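You operate a simulated robot arm through the tools that you are given. There is no shell and no other tool.

The job below is to be done with a simulated robot arm. You get a single attempt, and the scene is never put back.

JOB
Park the green rickshaw: handbrake on, gear in neutral, choke in, dash lid shut and locked.

It is judged by the outcome, as a careful person would: the job done as asked, and still so three seconds after it is handed in. It fails if anything else is knocked over, pushed out of place, dropped, spilled or broken. A push-on lid holds only when it is set on centred and level and pressed home; a screw cap is set on level and turned clockwise until tight.

ROBOT AND FRAMES
A 7-joint arm with a two-finger parallel gripper, fixed in place. Base frame: the origin is at the foot of the arm, x ahead of it, y to its left, z up. Units: mm, degrees, N and s.
With the tool pointing down near the work surface it reaches from about 240 to 520 mm from the base axis. Its first joint turns from -143.0 to 143.0 degrees. Payload 3 kg.
The tool frame sits at the grasp point between the pads (the TCP): z along the fingers, y along the line on which they close. The tips reach 30 mm beyond it. The gripper opens to 94 mm. The fingers are 28 mm wide and 10 mm thick; the gripper's body (50 by 96 mm) begins 55 mm behind the TCP.
Orientation is that of the tool frame in the base frame, as [roll, pitch, yaw] about the fixed x, y, z axes, in that order (R = Rz(yaw) Ry(pitch) Rx(roll)). With the fingers straight down and closing along the base's y, the tool's x points along the base's -x, its y along +y and its z along -z.

CONTROLS
- The arm moves only by the tool apply_moves. Its argument "steps" is a list of rows, each a list of 3 entries, a list of its own where there are three numbers: the opening, from 0 (shut) to 1 (fully open), then the shift along the base's x, y, z in units of 200 mm (1.0 is 200 mm), then the turn, a rotation vector about the base's x, y, z in units of 180 degrees (1.0 is 180 degrees). In form: [[grip, [dx, dy, dz], [wx, wy, wz]], ...]. A call has 1 to 20 rows; each row is the pose to reach, as a shift and turn from the pose commanded when the call began. A call with a number of a shift or a turn outside -1 to 1 is refused whole. Rows are played at 5 a second. More than 50 mm and 8.6 degrees between two rows, or a gripper value outside its range, and nothing of the call is played. A pose out of reach is approached as far as the arm can. The call stops where the force on the tool passes 60 N (or 10 N more than at its start, if that is more) or the arm is blocked; 0.2 s more then pass. Each finger travels about 45 mm/s and halts on what it meets, pressing with about 31 N; the grip force reading is that of the motor and also rises with nothing between the fingers. The clock runs only during rows and for 0.2 s after the last one: add rows that repeat a pose to give the fingers time. It gives the time, the measured TCP pose, the force on the tool (base axes), the opening and the grip force at its end, in the units of the frame above (readings bear some noise), with the torque about the TCP (base axes, N m) and any sound that the robot's microphone picked up, and new pictures: "pictures" is both (left out), scene, wrist or none.
- Cameras (640 x 400 px; columns grow to the right, rows downward): "scene" is fixed at [48.6, -500.2, 1566.2]; the picture's right is [0.66, -0.75, 0.00], its down [-0.45, -0.40, -0.80] and it looks along [0.60, 0.53, -0.61] (base axes); focal length 288 px, centre (320, 200). "wrist" rides on the gripper at [76, 14, -103] in the tool frame; the picture's right is [-0.18, 0.98, 0.00], its down [-0.75, -0.14, -0.64] and it looks along [-0.63, -0.12, 0.77] (tool axes); focal length 243 px, centre (320, 200). There is no depth. A picture from a camera that has moved, and an enlarged one, comes with that camera's place and axes in the base frame and with its lens.
- raise_lower(by): slides the trunk up (or, below 0, down) by that many mm; the arm rides with it, the base frame stays. It gives what a move gives, with no picture.
- zoom(camera, box): a new picture of the part [left, top, right, bottom] of that camera's present view, enlarged. It takes no simulated time.
- finish_job(): hands the job in; it is judged then, once.

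Places have to be worked out from the pictures, the camera data and where the tool is seen. Open the gripper and draw the arm clear of the work before you hand the job in, unless the task says otherwise.

The tools are called after "Emit:" as name(argument=value, ...) on one line, values as JSON. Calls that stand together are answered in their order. apply_moves: Moves the arm, as the interface text tells. Its arguments: {"type":"object","properties":{"steps":{"type":"array","items":{"type":"array"}},"pictures":{"type":"string","enum":["both","scene","wrist","none"]}},"required":["steps"]} The other tools are called the same way: raise_lower (by) slides the trunk up or down; zoom (camera, box) takes an enlarged picture of a part of a camera's view; finish_job () hands the job in.

At the start:

```text
time: 0.0
tool_pos: [614.9, 86.7, 1330.5]
ee_rot: [-179.9, 0.0, 180.0]
contact_force: [0.4, 0.5, 0.4]
ft_torque: [-0.02, 0.02, -0.01]
gripper_width: 94.0
grasp_force: 0.1
trunk travel left (down, up): [-225.0, 165.0]
```

scene: 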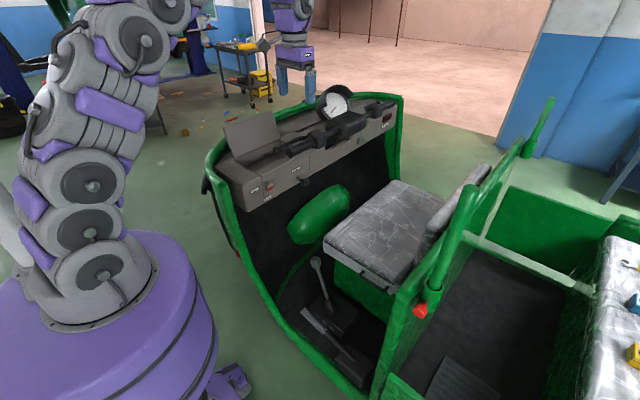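
wrist: 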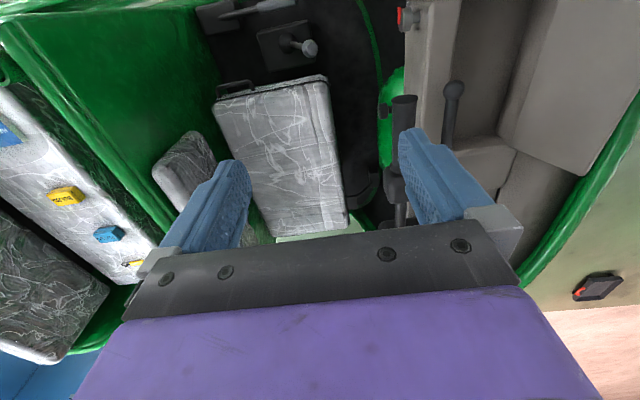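

I'll start by looking closely at the scene: the dash, gear lever, handbrake, and choke.

Emit:
zoom(camera="scene", box=[200, 80, 410, 211])

Emit:
zoom(camera="scene", box=[260, 230, 420, 330])

Emit:
zoom(camera="scene", box=[215, 145, 311, 205])

Emit:
zoom(camera="wrist", box=[180, 0, 420, 150])

Emit:
zoom(camera="wrist", box=[370, 0, 640, 169])

```text
3.05 times, centred on (305, 146) of scene
camera zoom: at [48.6, -500.2, 1566.2], right [0.66, -0.75, 0.0], down [-0.45, -0.4, -0.8], along [0.6, 0.53, -0.61], focal length 879 px, centre (366, 366)
```

zoom: 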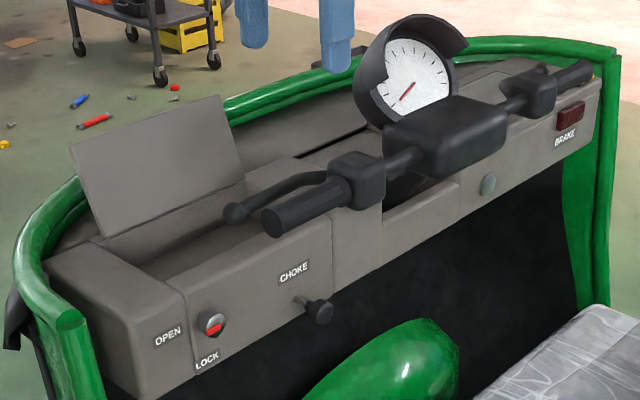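

```text
4.00 times, centred on (340, 280) of scene
camera zoom: at [48.6, -500.2, 1566.2], right [0.66, -0.75, 0.0], down [-0.45, -0.4, -0.8], along [0.6, 0.53, -0.61], focal length 1154 px, centre (240, -120)
```

zoom: 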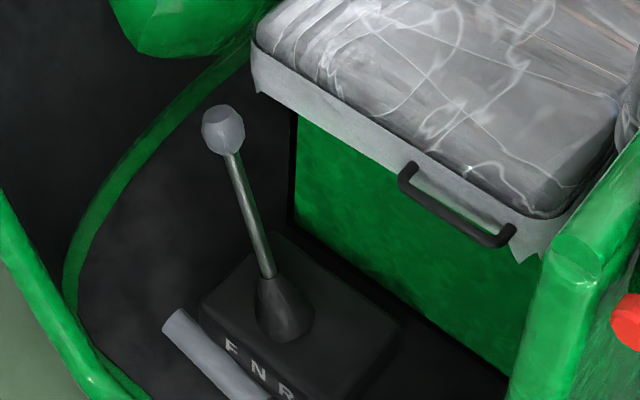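

```text
6.67 times, centred on (263, 175) of scene
camera zoom: at [48.6, -500.2, 1566.2], right [0.66, -0.75, 0.0], down [-0.45, -0.4, -0.8], along [0.6, 0.53, -0.61], focal length 1923 px, centre (700, 367)
```

zoom: 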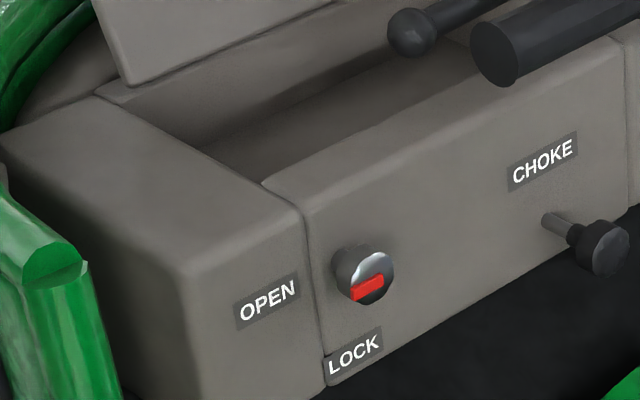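

```text
2.67 times, centred on (300, 75) of wrist
camera zoom: at [537.2, 101.1, 1433.9], right [0.18, 0.98, 0.0], down [0.75, -0.14, 0.64], along [0.63, -0.12, -0.77], focal length 647 px, centre (373, 533)
```

zoom: 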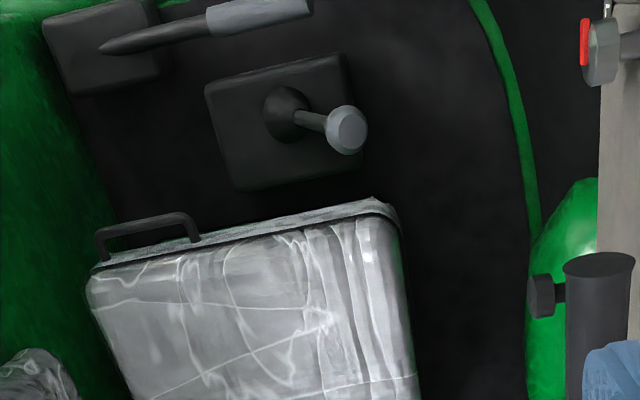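

```text
2.37 times, centred on (505, 84) of wrist
camera zoom: at [537.2, 101.1, 1433.9], right [0.18, 0.98, 0.0], down [0.75, -0.14, 0.64], along [0.63, -0.12, -0.77], focal length 574 px, centre (-118, 473)
```

zoom: 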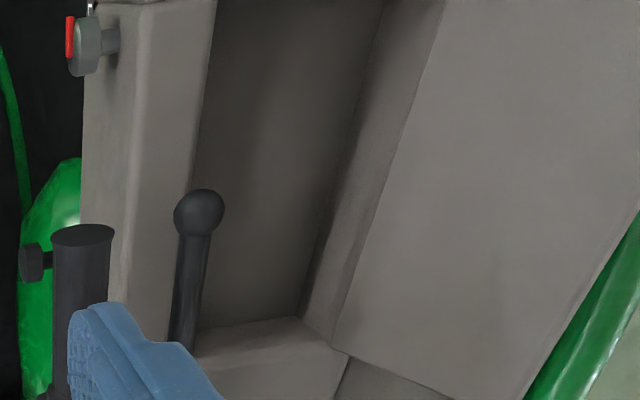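

Rough triangulation so far: lock knob near (589, 226, 952), choke knob near (749, 200, 908), lid hinge at y≈420, z≈1003, gear knob near (646, 50, 620) and handbrake grip tip near (540, 20, 410). I'll zoom in more before moving.

Emit:
zoom(camera="scene", box=[290, 290, 386, 350])

Emit:
zoom(camera="scene", box=[260, 120, 340, 170])

Emit:
zoom(camera="scene", box=[300, 330, 412, 400])

Emit:
zoom(camera="wrist", box=[370, 60, 470, 122])

Emit:
zoom(camera="scene", box=[0, 0, 330, 206])

```text
6.67 times, centred on (338, 320) of scene
camera zoom: at [48.6, -500.2, 1566.2], right [0.66, -0.75, 0.0], down [-0.45, -0.4, -0.8], along [0.6, 0.53, -0.61], focal length 1923 px, centre (200, -600)
```

zoom: 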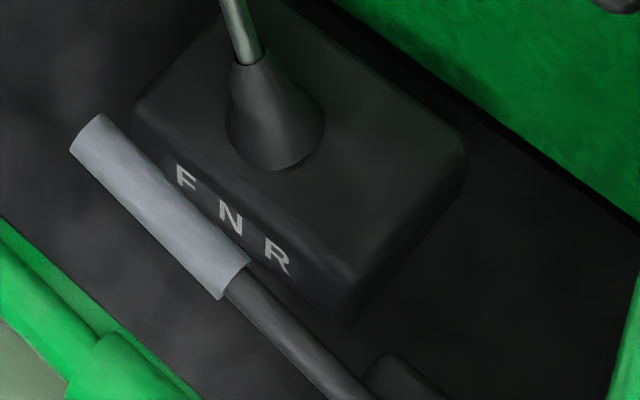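

```text
8.00 times, centred on (300, 145) of scene
camera zoom: at [48.6, -500.2, 1566.2], right [0.66, -0.75, 0.0], down [-0.45, -0.4, -0.8], along [0.6, 0.53, -0.61], focal length 2307 px, centre (480, 640)
```

zoom: 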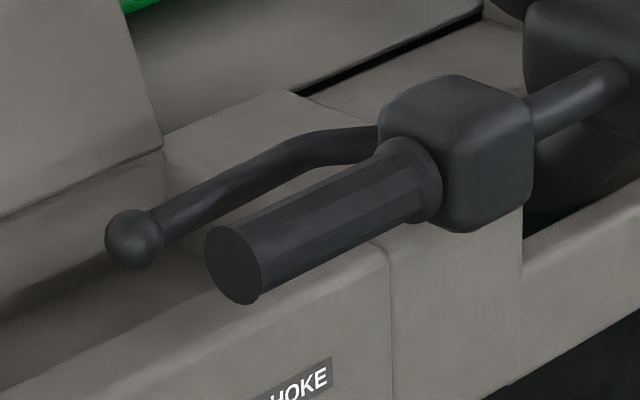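

```text
5.71 times, centred on (356, 365) of scene
camera zoom: at [48.6, -500.2, 1566.2], right [0.66, -0.75, 0.0], down [-0.45, -0.4, -0.8], along [0.6, 0.53, -0.61], focal length 1648 px, centre (114, -743)
```

zoom: 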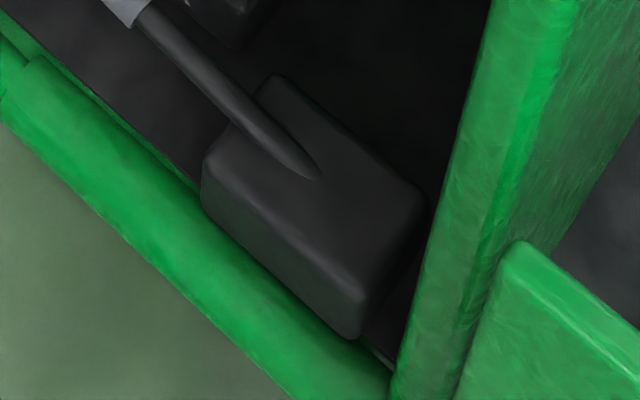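

```text
6.40 times, centred on (420, 91) of wrist
camera zoom: at [537.2, 101.1, 1433.9], right [0.18, 0.98, 0.0], down [0.75, -0.14, 0.64], along [0.63, -0.12, -0.77], focal length 1553 px, centre (-320, 898)
```

zoom: 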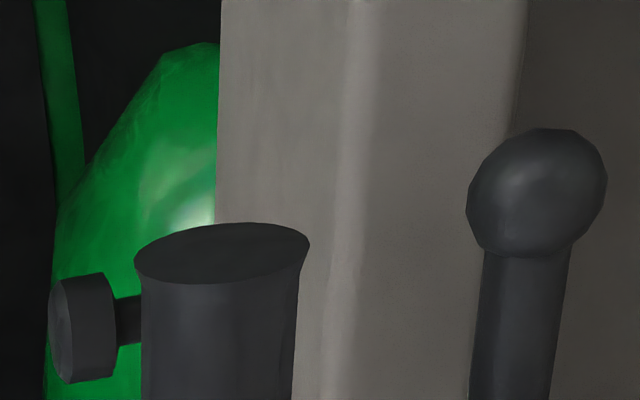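

```text
1.94 times, centred on (165, 103) of scene
camera zoom: at [48.6, -500.2, 1566.2], right [0.66, -0.75, 0.0], down [-0.45, -0.4, -0.8], along [0.6, 0.53, -0.61], focal length 559 px, centre (621, 388)
```

zoom: 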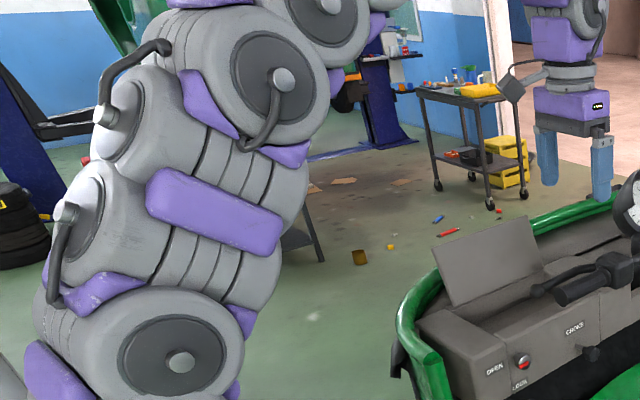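

Emit:
zoom(camera="wrist", box=[385, 0, 433, 30])

Emit:
zoom(camera="scene", box=[255, 175, 287, 195])

Emit:
zoom(camera="scene", box=[0, 170, 240, 320])

Emit:
zoom(camera="wrist", box=[430, 0, 640, 131])

```text
13.33 times, centred on (409, 15) of wrist
camera zoom: at [537.2, 101.1, 1433.9], right [0.18, 0.98, 0.0], down [0.75, -0.14, 0.64], along [0.63, -0.12, -0.77], focal length 3235 px, centre (-867, 2667)
```

zoom: 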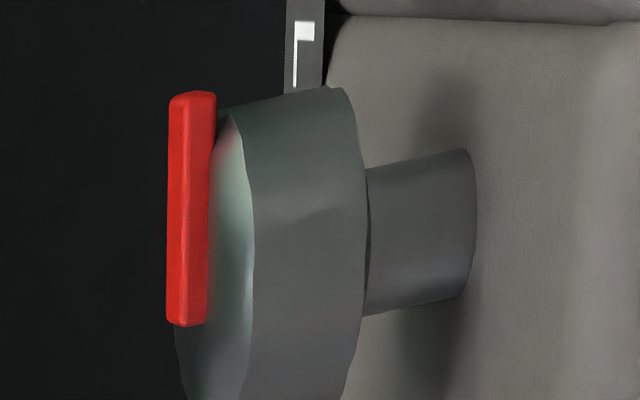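

```text
16.00 times, centred on (271, 185) of scene
camera zoom: at [48.6, -500.2, 1566.2], right [0.66, -0.75, 0.0], down [-0.45, -0.4, -0.8], along [0.6, 0.53, -0.61], focal length 4615 px, centre (1104, 440)
```

zoom: 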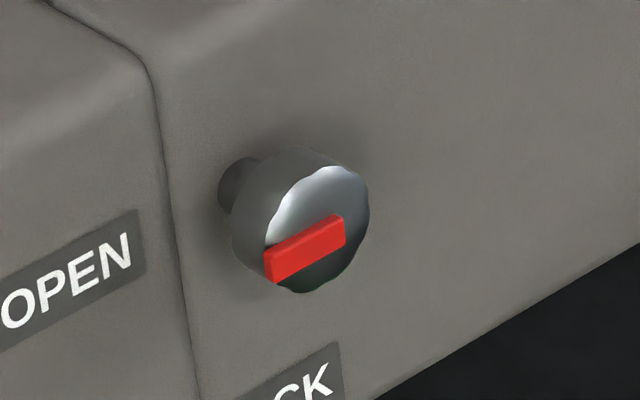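

```text
2.67 times, centred on (120, 245) of scene
camera zoom: at [48.6, -500.2, 1566.2], right [0.66, -0.75, 0.0], down [-0.45, -0.4, -0.8], along [0.6, 0.53, -0.61], focal length 769 px, centre (853, 80)
```

zoom: 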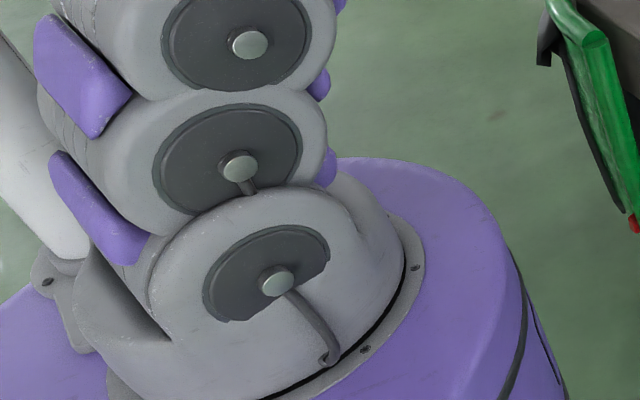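

```text
3.05 times, centred on (535, 66) of wrist
camera zoom: at [537.2, 101.1, 1433.9], right [0.18, 0.98, 0.0], down [0.75, -0.14, 0.64], along [0.63, -0.12, -0.77], focal length 739 px, centre (-335, 610)
```

zoom: 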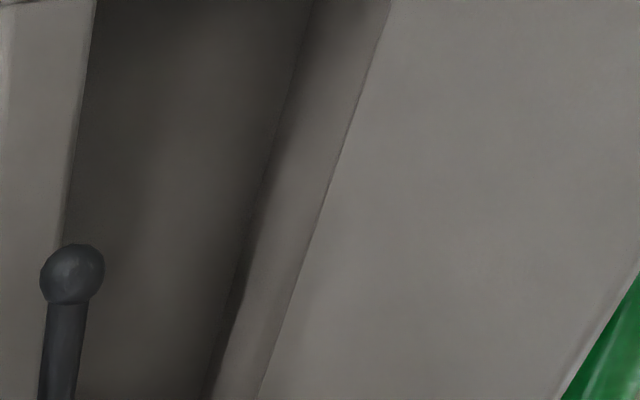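

The lid leans back past vertical, hinged at y≈420, z≈1003 with its free edge at about y=459, z=1118. I'll swing the tool left over the dash, tilted outward with the fingers shut, to get behind the lid.

Emit:
apply_moves(steps=[[0.0, [-0.0375, 0.119, -0.0125], [0.0082, -0.0305, 0.0197]], [0.0, [-0.075, 0.2375, -0.025], [0.0164, -0.061, 0.0395]], [0.0, [-0.1125, 0.356, -0.0375], [0.0245, -0.0915, 0.0592]], [0.0, [-0.15, 0.475, -0.05], [0.0327, -0.122, 0.079]], [0.0, [-0.1875, 0.594, -0.0625], [0.0409, -0.1526, 0.0987]], [0.0, [-0.225, 0.7125, -0.075], [0.0491, -0.1831, 0.1184]], [0.0, [-0.2625, 0.831, -0.0875], [0.0572, -0.2136, 0.1382]], [0.0, [-0.3, 0.95, -0.1], [0.0654, -0.2441, 0.1579]]], pictures="both")

```text
time: 1.8
tool_pos: [551.8, 277.0, 1311.6]
ee_rot: [-180.0, 45.1, -149.8]
contact_force: [-0.2, 0.1, -0.4]
ft_torque: [-0.01, -0.01, 0.01]
gripper_width: 0.0
grasp_force: 30.6
trunk travel left (down, up): [-225.0, 165.0]
camera wrist: at [434.0, 226.1, 1330.1], right [-0.38, 0.92, 0.13], down [0.14, -0.08, 0.99], along [0.91, 0.39, -0.09], focal length 243 px, centre (320, 200)
```

scene: 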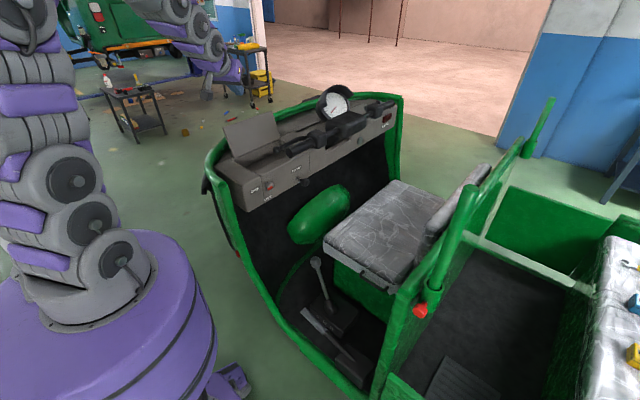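
wrist: 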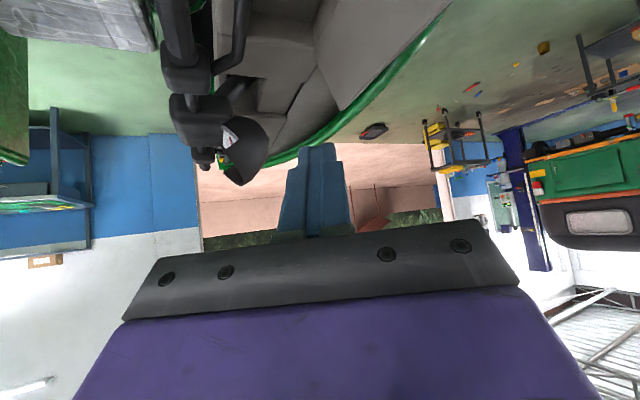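

The tool is clear at (552, 277, 1312). Next it moves further left at height, then down behind the lid.

Emit:
apply_moves(steps=[[0.0, [-0.02, 0.2, 0.0], [0, 0, 0]], [0.0, [-0.04, 0.4, 0.0], [0, 0, 0]], [0.0, [-0.05, 0.6, -0.02], [0, 0, 0]], [0.0, [-0.05, 0.8, -0.04], [0, 0, 0]], [0.0, [-0.04, 0.99, -0.08], [0, 0, 0]]], pictures="both")

```text
time: 3.0
tool_pos: [545.9, 478.6, 1294.0]
ee_rot: [-180.0, 44.9, -150.0]
contact_force: [0.1, -0.1, 0.5]
ft_torque: [0.01, 0.03, 0.03]
gripper_width: 0.0
grasp_force: 31.0
trunk travel left (down, up): [-225.0, 165.0]
camera wrist: at [427.5, 426.9, 1312.4], right [-0.38, 0.92, 0.13], down [0.14, -0.08, 0.99], along [0.91, 0.39, -0.1], focal length 243 px, centre (320, 200)
```

scene: 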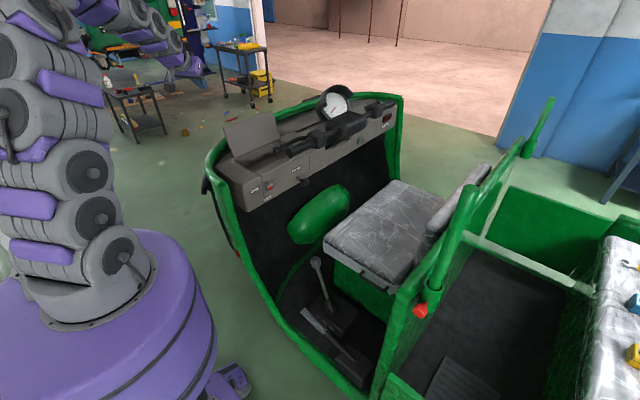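
wrist: 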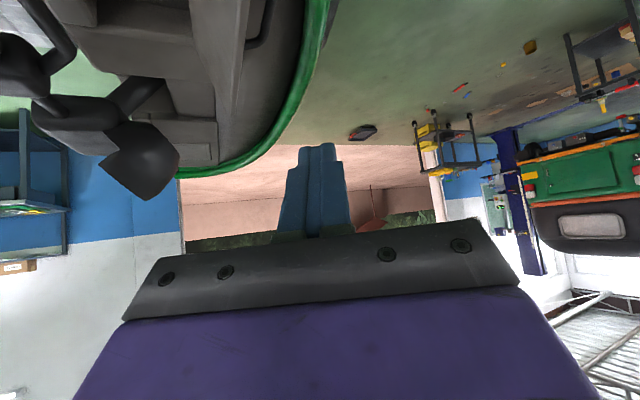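

Still clear. Now I descend to about (605, 505, 1115), behind the lid's free edge.

Emit:
apply_moves(steps=[[0.0, [0.05, 0.14, -0.15], [0, 0, 0]], [0.0, [0.1, 0.15, -0.35], [0, 0, 0]], [0.0, [0.18, 0.15, -0.55], [0, 0, 0]], [0.0, [0.25, 0.15, -0.72], [0, 0, 0]], [0.0, [0.3, 0.15, -0.88], [0, 0, 0]]], pictures="both")

```text
time: 4.2
tool_pos: [605.6, 504.4, 1119.1]
ee_rot: [179.9, 45.1, -150.1]
contact_force: [1.3, -0.5, 0.0]
ft_torque: [0.01, -0.02, 0.01]
gripper_width: 0.1
grasp_force: 30.9
trunk travel left (down, up): [-225.0, 165.0]
camera wrist: at [488.3, 453.9, 1137.8], right [-0.38, 0.92, 0.13], down [0.14, -0.09, 0.99], along [0.92, 0.39, -0.09], focal length 243 px, centre (320, 200)
```

scene: 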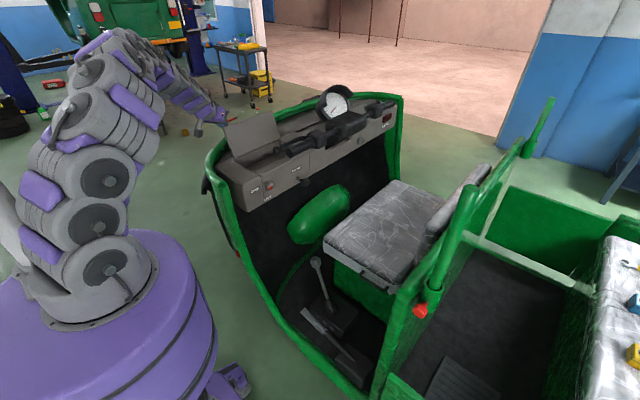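
wrist: 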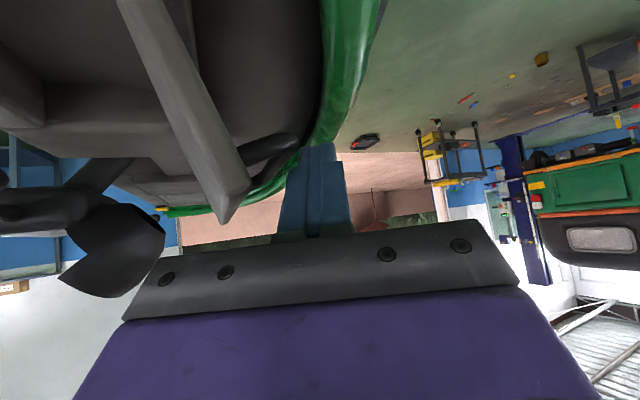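

Emit:
zoom(camera="wrist", box=[100, 0, 420, 200])

Emit:
zoom(camera="scene", box=[190, 80, 310, 155])

```text
2.00 times, centred on (260, 100) of wrist
camera zoom: at [488.3, 453.9, 1137.8], right [-0.38, 0.92, 0.13], down [0.14, -0.09, 0.99], along [0.92, 0.39, -0.09], focal length 485 px, centre (440, 400)
```

zoom: 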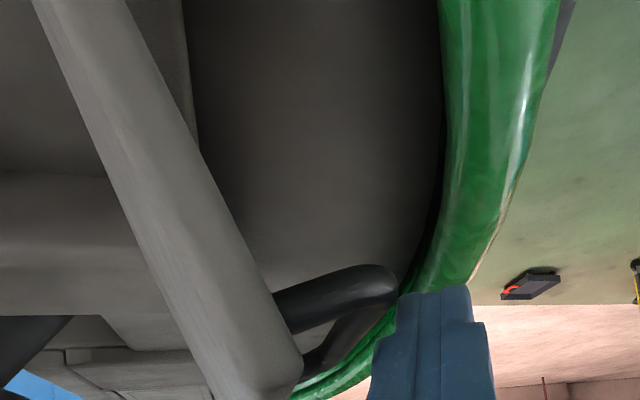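

```text
5.33 times, centred on (250, 118) of scene
camera zoom: at [48.6, -500.2, 1566.2], right [0.66, -0.75, 0.0], down [-0.45, -0.4, -0.8], along [0.6, 0.53, -0.61], focal length 1538 px, centre (693, 640)
```

zoom: 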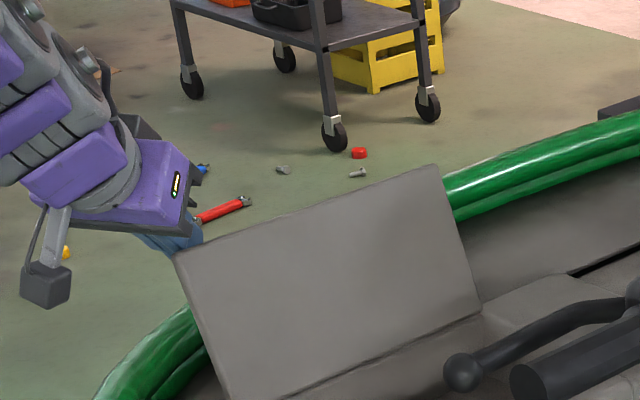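

The finger is behind the lid with nothing in the way toward -y. I'll push the lid along its arc to just past vertical, slowly.

Emit:
apply_moves(steps=[[0.0, [0, -0.05, -0.003], [0, 0, 0]], [0.0, [0, -0.1, -0.005], [0, 0, 0]], [0.0, [0, -0.145, -0.01], [0, 0, 0]], [0.0, [0, -0.19, -0.015], [0, 0, 0]], [0.0, [0, -0.235, 0.0], [0, 0, 0]], [0.0, [0, -0.275, 0.02], [0, 0, 0]], [0.0, [0, -0.315, 0.035], [0, 0, 0]], [0.0, [0, -0.355, 0.05], [0, 0, 0]], [0.0, [0, -0.425, 0.06], [0, 0, 0]]], pictures="both")

```text
time: 5.0
tool_pos: [606.1, 480.5, 1129.3]
ee_rot: [179.1, 46.7, -150.1]
contact_force: [-4.2, 7.0, 13.9]
ft_torque: [0.05, 0.01, 0.01]
gripper_width: 0.0
grasp_force: 31.1
trunk travel left (down, up): [-225.0, 165.0]
stopped in row 4: the force on the tool passed its limit at 64 N (the readings are from after the stop); the commanded pose is now the measured one
camera wrist: at [488.0, 429.0, 1144.6], right [-0.39, 0.91, 0.14], down [0.12, -0.11, 0.99], along [0.91, 0.4, -0.07], focal length 243 px, centre (320, 200)
```

scene: 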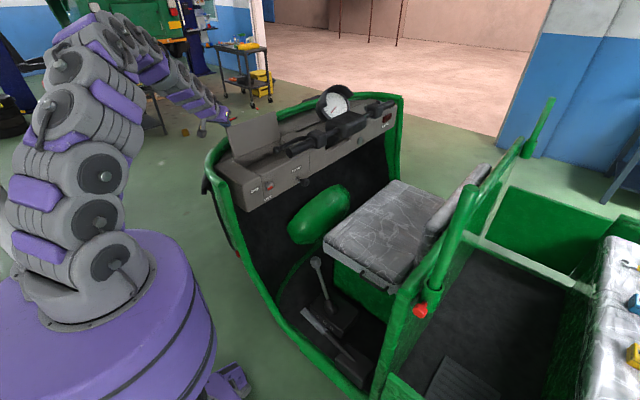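
wrist: 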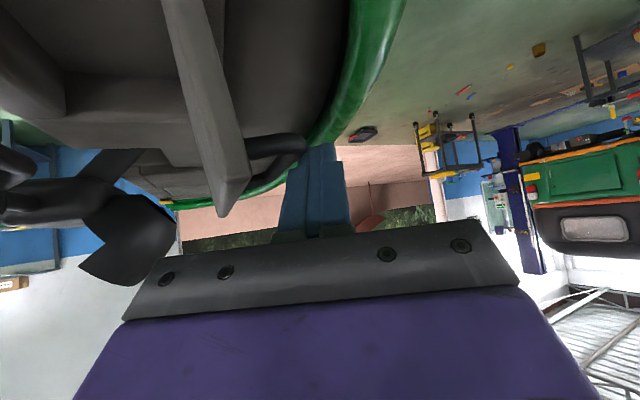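

Emit:
zoom(camera="wrist", box=[180, 90, 372, 210])

Emit:
zoom(camera="scene", box=[200, 90, 296, 150])

```text
3.33 times, centred on (276, 150) of wrist
camera zoom: at [488.0, 429.0, 1144.6], right [-0.39, 0.91, 0.14], down [0.12, -0.11, 0.99], along [0.91, 0.4, -0.07], focal length 809 px, centre (467, 367)
```

zoom: 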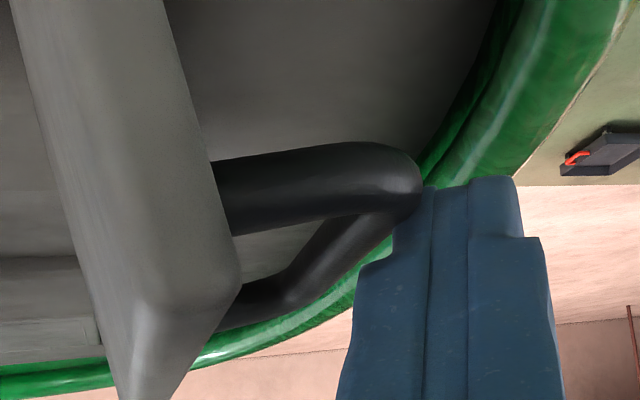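

```text
6.67 times, centred on (248, 120) of scene
camera zoom: at [48.6, -500.2, 1566.2], right [0.66, -0.75, 0.0], down [-0.45, -0.4, -0.8], along [0.6, 0.53, -0.61], focal length 1923 px, centre (800, 733)
```

zoom: 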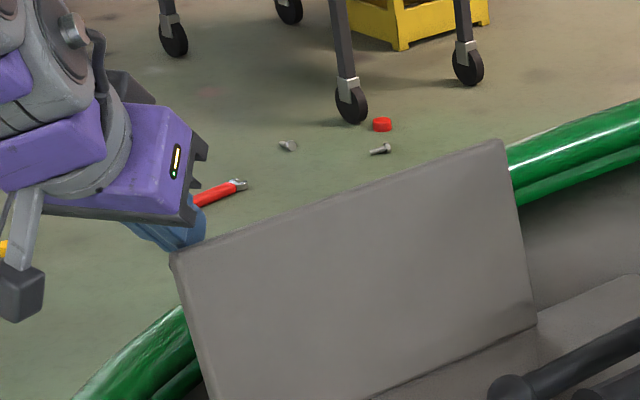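

The lid has a black grab handle on its outer face, and my fingertip caught its near end; the lid did move a little. I'll back off, straighten the yaw and shift toward -x so the finger pushes flat on the lid face beside the handle.

Emit:
apply_moves(steps=[[0.0, [0, 0.1, 0.0], [0, 0, 0]], [0.0, [-0.06, 0.15, 0.0], [0, 0, -0.0417]], [0.0, [-0.09, 0.15, 0.0], [0, 0, -0.0833]], [0.0, [-0.09, 0.15, -0.02], [0, 0, -0.125]], [0.0, [-0.09, 0.15, -0.04], [0, 0, -0.1667]]], pictures="both")

```text
time: 6.2
tool_pos: [590.4, 508.0, 1118.3]
ee_rot: [179.4, 46.3, 179.8]
contact_force: [0.2, 0.2, 0.7]
ft_torque: [-0.03, -0.01, 0.01]
gripper_width: 0.0
grasp_force: 30.9
trunk travel left (down, up): [-225.0, 165.0]
camera wrist: at [461.5, 521.6, 1134.7], right [0.13, 0.98, 0.14], down [0.06, -0.15, 0.99], along [0.99, -0.12, -0.07], focal length 243 px, centre (320, 200)
```

scene: 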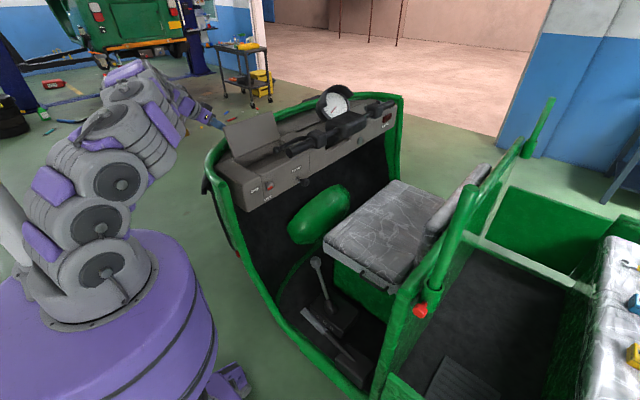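
wrist: 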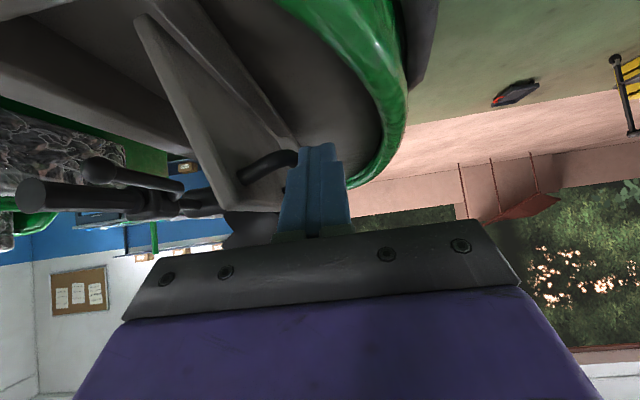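

Emit:
zoom(camera="scene", box=[190, 80, 310, 155])

Emit:
zoom(camera="wrist", box=[120, 0, 376, 160])

```text
5.33 times, centred on (250, 118) of scene
camera zoom: at [48.6, -500.2, 1566.2], right [0.66, -0.75, 0.0], down [-0.45, -0.4, -0.8], along [0.6, 0.53, -0.61], focal length 1538 px, centre (693, 640)
```

zoom: 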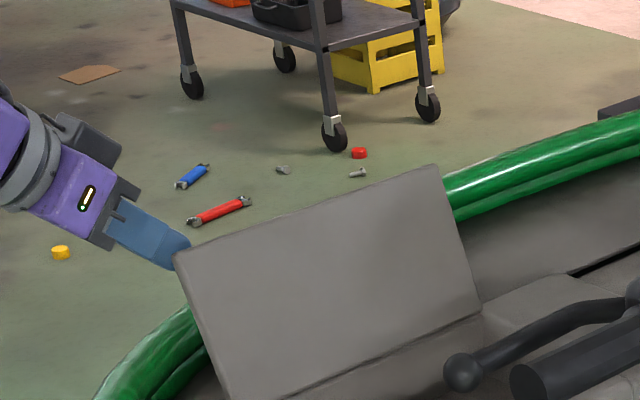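

```text
2.50 times, centred on (248, 80) of wrist
camera zoom: at [461.5, 521.6, 1134.7], right [0.13, 0.98, 0.14], down [0.06, -0.15, 0.99], along [0.99, -0.12, -0.07], focal length 606 px, centre (500, 500)
```

zoom: 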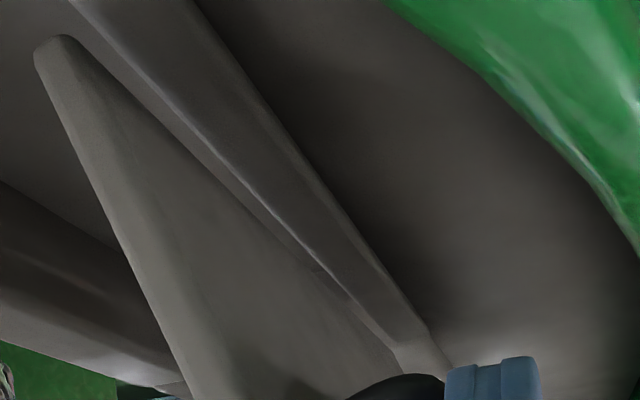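

The lid simply falls back on its rest by gravity, and the finger is now beside the handle. I'll push along the arc again, letting the finger rise with the lid.

Emit:
apply_moves(steps=[[0.0, [0, -0.06, 0.0], [0, 0, 0]], [0.0, [0, -0.12, 0.0], [0, 0, 0]], [0.0, [0, -0.17, 0.0], [0, 0, 0]], [0.0, [0, -0.215, 0.015], [0, 0, 0]], [0.0, [0, -0.26, 0.03], [0, 0, 0]], [0.0, [0, -0.305, 0.042], [0, 0, 0]], [0.0, [0, -0.35, 0.055], [0, 0, 0]], [0.0, [0, -0.395, 0.058], [0, 0, 0]], [0.0, [0, -0.44, 0.06], [0, 0, 0]]], pictures="both")

```text
time: 8.2
tool_pos: [588.0, 422.1, 1132.1]
ee_rot: [179.4, 46.4, 179.8]
contact_force: [0.5, 0.1, 0.0]
ft_torque: [-0.01, -0.01, 0.03]
gripper_width: 0.0
grasp_force: 30.8
trunk travel left (down, up): [-225.0, 165.0]
camera wrist: at [459.5, 434.7, 1147.9], right [0.12, 0.98, 0.14], down [0.06, -0.15, 0.99], along [0.99, -0.11, -0.07], focal length 243 px, centre (320, 200)
```

scene: 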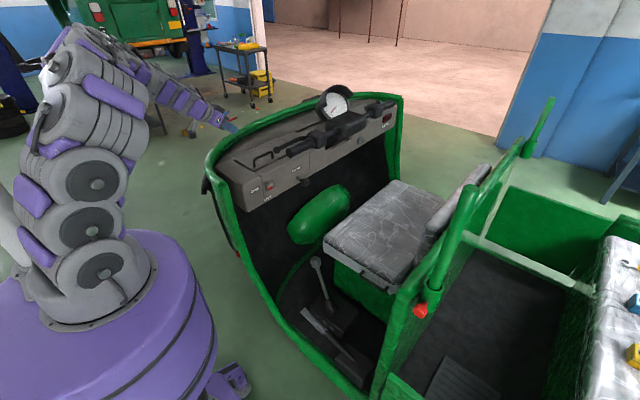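
wrist: 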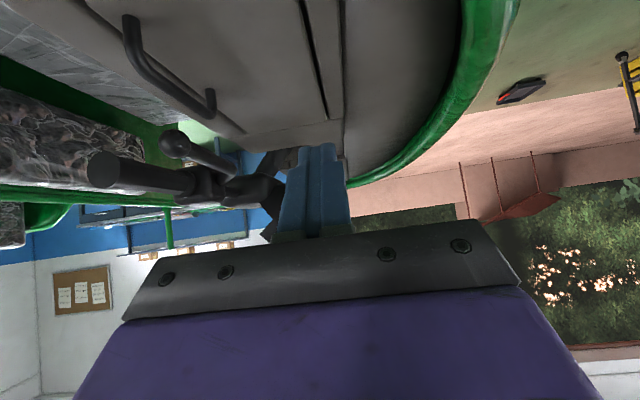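

The lid went past vertical and fell shut. I'll check how well it is seated.

Emit:
zoom(camera="scene", box=[205, 115, 333, 195])

Emit:
zoom(camera="wrist", box=[60, 0, 380, 200])

```text
5.00 times, centred on (269, 155) of scene
camera zoom: at [48.6, -500.2, 1566.2], right [0.66, -0.75, 0.0], down [-0.45, -0.4, -0.8], along [0.6, 0.53, -0.61], focal length 1442 px, centre (575, 425)
```

zoom: 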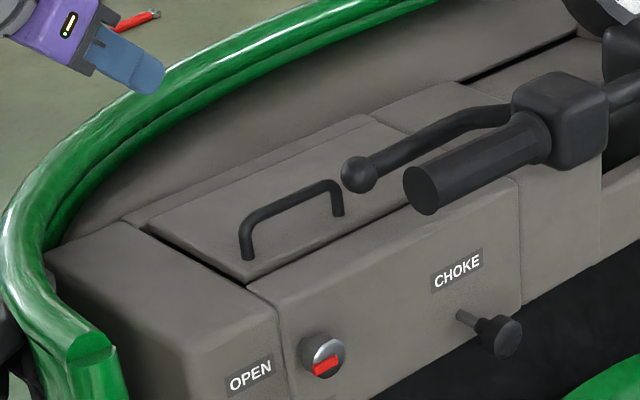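

```text
2.00 times, centred on (220, 100) of wrist
camera zoom: at [459.5, 434.7, 1147.9], right [0.12, 0.98, 0.14], down [0.06, -0.15, 0.99], along [0.99, -0.11, -0.07], focal length 485 px, centre (520, 400)
```

zoom: 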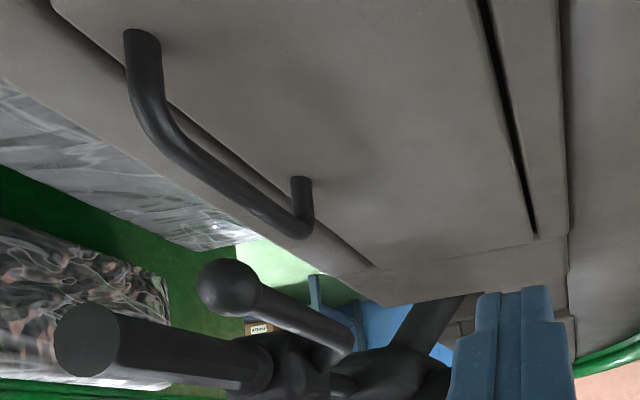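

The lid looks flush. I'll press lightly on top beside the handle, at about (625, 352), to be sure it's home.

Emit:
apply_moves(steps=[[0.0, [0.03, -0.15, -0.05], [0, 0, 0]], [0.0, [0.07, -0.35, -0.15], [0, 0, 0]], [0.0, [0.08, -0.35, -0.3], [0, 0, 0]], [0.0, [0.08, -0.35, -0.4], [0, 0, 0]], [0.0, [0.08, -0.35, -0.43], [0, 0, 0]], [0.0, [0.08, -0.35, -0.46], [0, 0, 0]], [0.0, [0.08, -0.35, -0.48], [0, 0, 0]], [0.0, [0.08, -0.35, -0.5], [0, 0, 0]], [0.0, [0.08, -0.35, -0.51], [0, 0, 0]]], pictures="both")

```text
time: 10.2
tool_pos: [604.3, 349.6, 1034.6]
ee_rot: [179.0, 46.7, 179.8]
contact_force: [10.7, 4.6, 39.1]
ft_torque: [0.11, -0.82, 0.37]
gripper_width: 0.0
grasp_force: 31.0
trunk travel left (down, up): [-225.0, 165.0]
camera wrist: at [475.5, 363.6, 1049.8], right [0.12, 0.98, 0.14], down [0.05, -0.15, 0.99], along [0.99, -0.11, -0.07], focal length 243 px, centre (320, 200)
```

scene: 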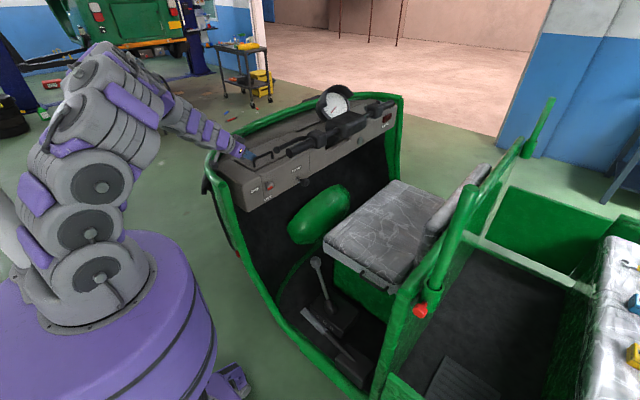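
wrist: 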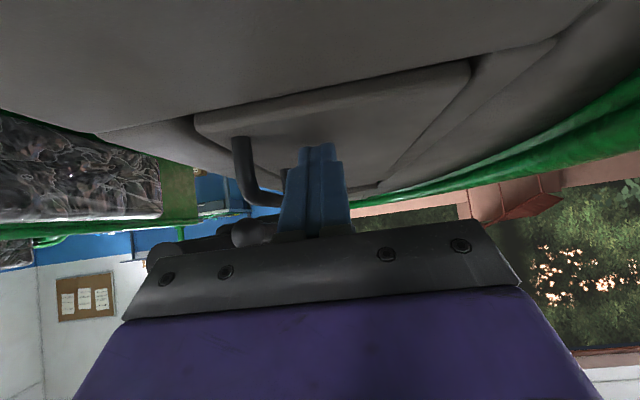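

Emit:
zoom(camera="wrist", box=[160, 40, 512, 260])

Emit:
zoom(camera="scene", box=[205, 115, 333, 195])

```text
1.82 times, centred on (336, 150) of wrist
camera zoom: at [475.5, 363.6, 1049.8], right [0.12, 0.98, 0.14], down [0.05, -0.15, 0.99], along [0.99, -0.11, -0.07], focal length 441 px, centre (291, 291)
```

zoom: 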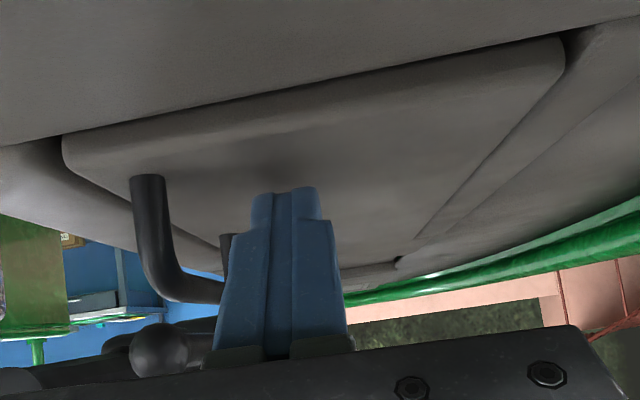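

```text
5.00 times, centred on (269, 155) of scene
camera zoom: at [48.6, -500.2, 1566.2], right [0.66, -0.75, 0.0], down [-0.45, -0.4, -0.8], along [0.6, 0.53, -0.61], focal length 1442 px, centre (575, 425)
```

zoom: 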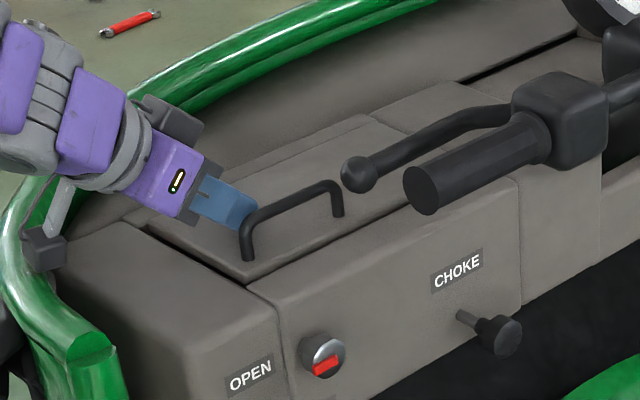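

Contact at about 39 N with no further give, so the lid is fully down. Now I lift off and swing back over the driver's side to prepare for the lock knob.

Emit:
apply_moves(steps=[[0.0, [0.0, 0.0, 0.1], [0, 0, 0]], [0.0, [-0.02, 0.0, 0.3], [0, 0, 0]], [0.0, [-0.05, -0.1, 0.5], [0, 0, 0]], [0.0, [-0.1, -0.3, 0.65], [0, 0, 0]], [0.0, [-0.15, -0.5, 0.75], [0, 0, 0]], [0.0, [-0.2, -0.7, 0.75], [0, 0, 0]], [0.0, [-0.22, -0.9, 0.75], [0, 0, 0]], [0.0, [-0.22, -1.0, 0.75], [0, 0, 0]]], pictures="none")

Emit:
zoom(camera="scene", box=[205, 115, 333, 195])

```text
refused: row 4 steps farther than a row can; nothing moved
```

```text
5.00 times, centred on (269, 155) of scene
camera zoom: at [48.6, -500.2, 1566.2], right [0.66, -0.75, 0.0], down [-0.45, -0.4, -0.8], along [0.6, 0.53, -0.61], focal length 1442 px, centre (575, 425)
```

zoom: 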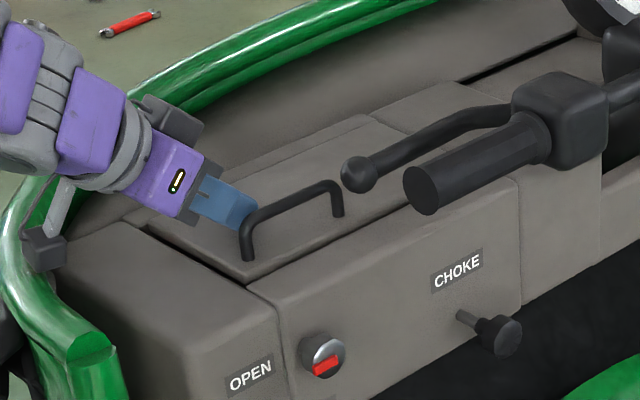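

One row was a little too large, so the call was refused; I'm reissuing it with smaller steps.

Emit:
apply_moves(steps=[[0.0, [0.0, 0.0, 0.1], [0, 0, 0]], [0.0, [-0.02, 0.0, 0.3], [0, 0, 0]], [0.0, [-0.05, -0.05, 0.5], [0, 0, 0]], [0.0, [-0.08, -0.2, 0.65], [0, 0, 0]], [0.0, [-0.12, -0.38, 0.75], [0, 0, 0]], [0.0, [-0.16, -0.58, 0.75], [0, 0, 0]], [0.0, [-0.2, -0.78, 0.75], [0, 0, 0]], [0.0, [-0.22, -0.98, 0.75], [0, 0, 0]]], pictures="scene")

```text
time: 12.0
tool_pos: [561.7, 150.6, 1179.6]
ee_rot: [179.3, 46.3, 179.7]
contact_force: [-0.1, -0.3, 0.0]
ft_torque: [-0.01, 0.01, 0.01]
gripper_width: 0.2
grasp_force: 30.3
trunk travel left (down, up): [-225.0, 165.0]
```

scene: 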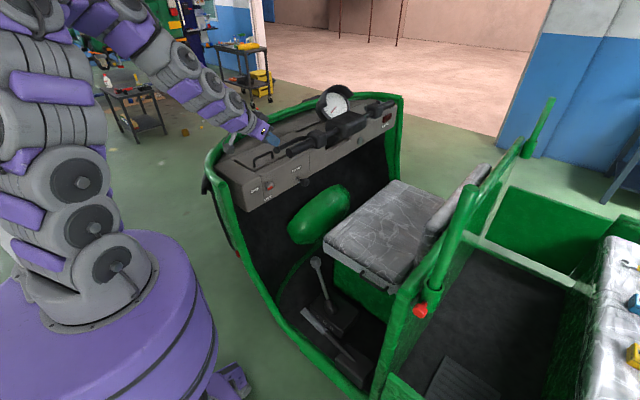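

Lid stays down. Now I reorient so the tool points along +y with the fingers closing vertically, while drawing back to y≈40.

Emit:
apply_moves(steps=[[0.0, [0.005, -0.0423, -0.0192], [0.0362, 0.01537, 0.01537]], [0.0, [0.01, -0.0846, -0.0384], [0.0724, 0.03074, 0.03074]], [0.0, [0.015, -0.1269, -0.0576], [0.1086, 0.04611, 0.04611]], [0.0, [0.02, -0.1692, -0.0768], [0.1448, 0.06148, 0.06148]], [0.0, [0.025, -0.2115, -0.096], [0.181, 0.07685, 0.07685]], [0.0, [0.03, -0.2538, -0.1152], [0.2172, 0.09222, 0.09222]], [0.0, [0.035, -0.2961, -0.1344], [0.2534, 0.10759, 0.10759]], [0.0, [0.04, -0.3384, -0.1536], [0.2896, 0.12296, 0.12296]], [0.0, [0.045, -0.3807, -0.1728], [0.3258, 0.13833, 0.13833]], [0.0, [0.05, -0.423, -0.192], [0.362, 0.1537, 0.1537]], [0.0, [0.055, -0.4653, -0.2112], [0.3982, 0.16907, 0.16907]], [0.0, [0.06, -0.5076, -0.2304], [0.4344, 0.18444, 0.18444]], [0.0, [0.065, -0.55, -0.25], [0.4706, 0.1998, 0.1998]]], pictures="both")

```text
time: 14.8
tool_pos: [573.1, 41.8, 1130.2]
ee_rot: [89.2, -0.3, 179.8]
contact_force: [0.3, 0.6, 0.2]
ft_torque: [0.01, -0.01, 0.02]
gripper_width: 0.0
grasp_force: 30.3
trunk travel left (down, up): [-225.0, 165.0]
camera wrist: at [495.6, -59.9, 1143.5], right [0.19, -0.01, 0.98], down [0.75, -0.64, -0.15], along [0.63, 0.76, -0.11], focal length 243 px, centre (320, 200)
```

scene: 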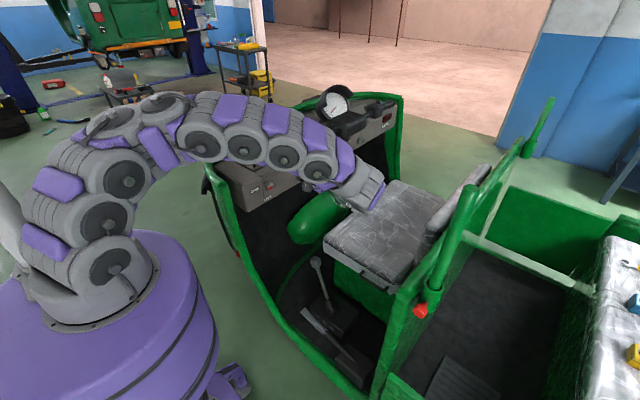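
wrist: 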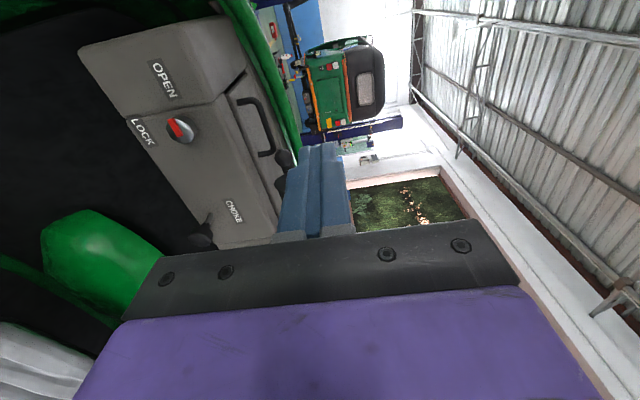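

Emit:
zoom(camera="wrist", box=[110, 80, 270, 180])

Emit:
zoom(camera="wrist", box=[160, 160, 320, 260])

```text
4.00 times, centred on (190, 130) of wrist
camera zoom: at [495.6, -59.9, 1143.5], right [0.19, -0.01, 0.98], down [0.75, -0.64, -0.15], along [0.63, 0.76, -0.11], focal length 970 px, centre (840, 480)
```

zoom: 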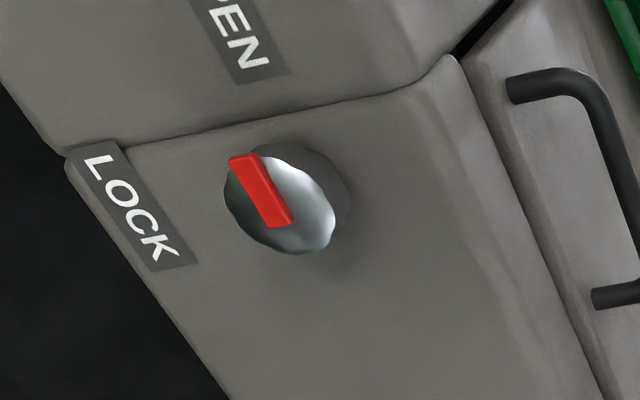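

```text
4.00 times, centred on (240, 210) of wrist
camera zoom: at [495.6, -59.9, 1143.5], right [0.19, -0.01, 0.98], down [0.75, -0.64, -0.15], along [0.63, 0.76, -0.11], focal length 970 px, centre (640, 160)
```

zoom: 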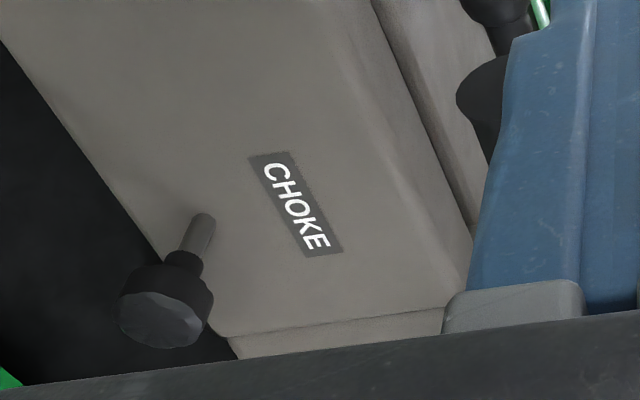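

From this view the lock knob is at about (587, 222, 956) with its red bar pointing at OPEN (left), and LOCK is straight below it. So it needs about 90° counter-clockwise seen from the driver. I'll move in front of it with the gripper part-open.

Emit:
apply_moves(steps=[[0.3, [0.01, 0.05, -0.18], [0.005, 0, 0]], [0.6, [0.03, 0.1, -0.36], [0.005, 0, 0]], [0.6, [0.05, 0.15, -0.54], [0.005, 0, 0]], [0.6, [0.07, 0.2, -0.72], [0.005, 0, 0]], [0.6, [0.07, 0.3, -0.875], [0.005, 0, 0]]], pictures="both")

```text
time: 16.0
tool_pos: [587.3, 103.9, 953.1]
ee_rot: [88.5, -0.2, 179.5]
contact_force: [0.1, -0.2, -0.8]
ft_torque: [-0.04, 0.0, 0.03]
gripper_width: 56.2
grasp_force: 0.0
trunk travel left (down, up): [-225.0, 165.0]
camera wrist: at [509.6, 2.1, 966.4], right [0.19, -0.03, 0.98], down [0.75, -0.64, -0.16], along [0.64, 0.77, -0.1], focal length 243 px, centre (320, 200)
```

scene: 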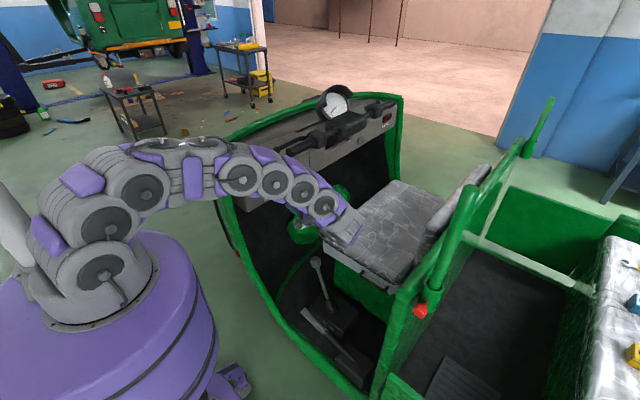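
wrist: 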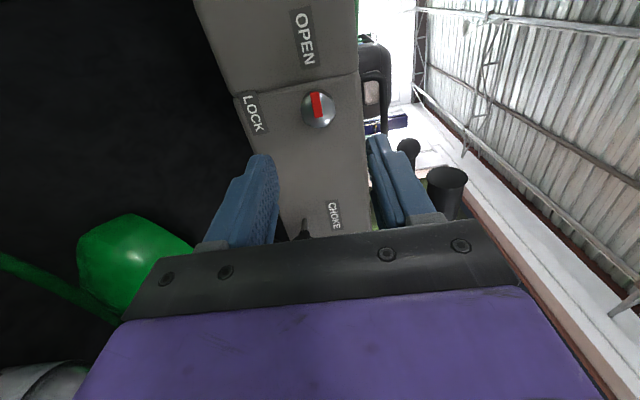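

The knob lies straight ahead between the fingers, at about (588, 222, 955.5). I'll advance along +y to straddle it, then close.

Emit:
apply_moves(steps=[[0.6, [0.005, 0.15, 0.01], [0, 0, 0]], [0.6, [0.005, 0.3, 0.012], [0, 0, 0]], [0.6, [0.005, 0.4, 0.012], [0, 0, 0]], [0.6, [0.005, 0.5, 0.012], [0, 0, 0]], [0.6, [0.005, 0.525, 0.012], [0, 0, 0]]], pictures="both")

Emit:
zoom(camera="wrist", box=[160, 60, 480, 260])

```text
time: 17.2
tool_pos: [587.6, 208.7, 957.0]
ee_rot: [88.6, -0.2, 179.7]
contact_force: [1.1, -0.1, 0.0]
ft_torque: [0.02, 0.02, -0.06]
gripper_width: 56.2
grasp_force: 0.0
trunk travel left (down, up): [-225.0, 165.0]
camera wrist: at [509.3, 107.0, 969.2], right [0.19, -0.03, 0.98], down [0.75, -0.64, -0.16], along [0.64, 0.77, -0.1], focal length 243 px, centre (320, 200)
```

scene: 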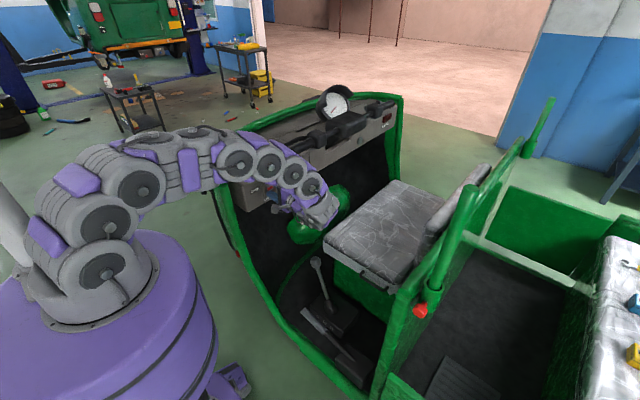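
wrist: 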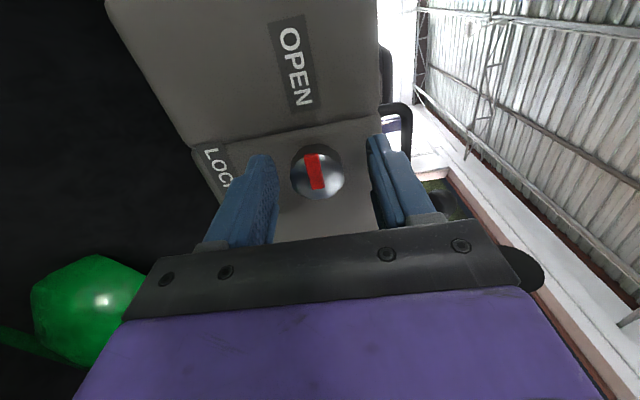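

```text
2.00 times, centred on (320, 160) of wrist
camera zoom: at [509.3, 107.0, 969.2], right [0.19, -0.03, 0.98], down [0.75, -0.64, -0.16], along [0.64, 0.77, -0.1], focal length 485 px, centre (320, 280)
```

zoom: 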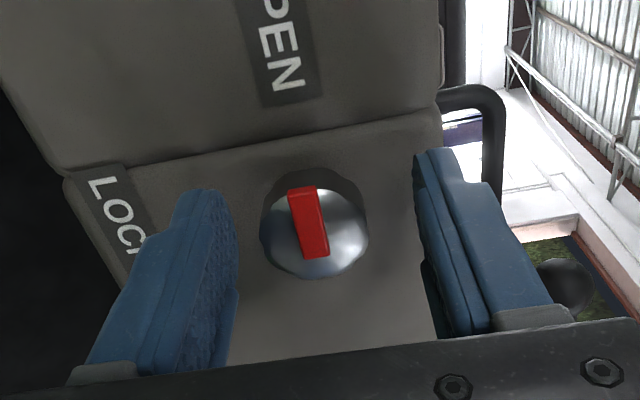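

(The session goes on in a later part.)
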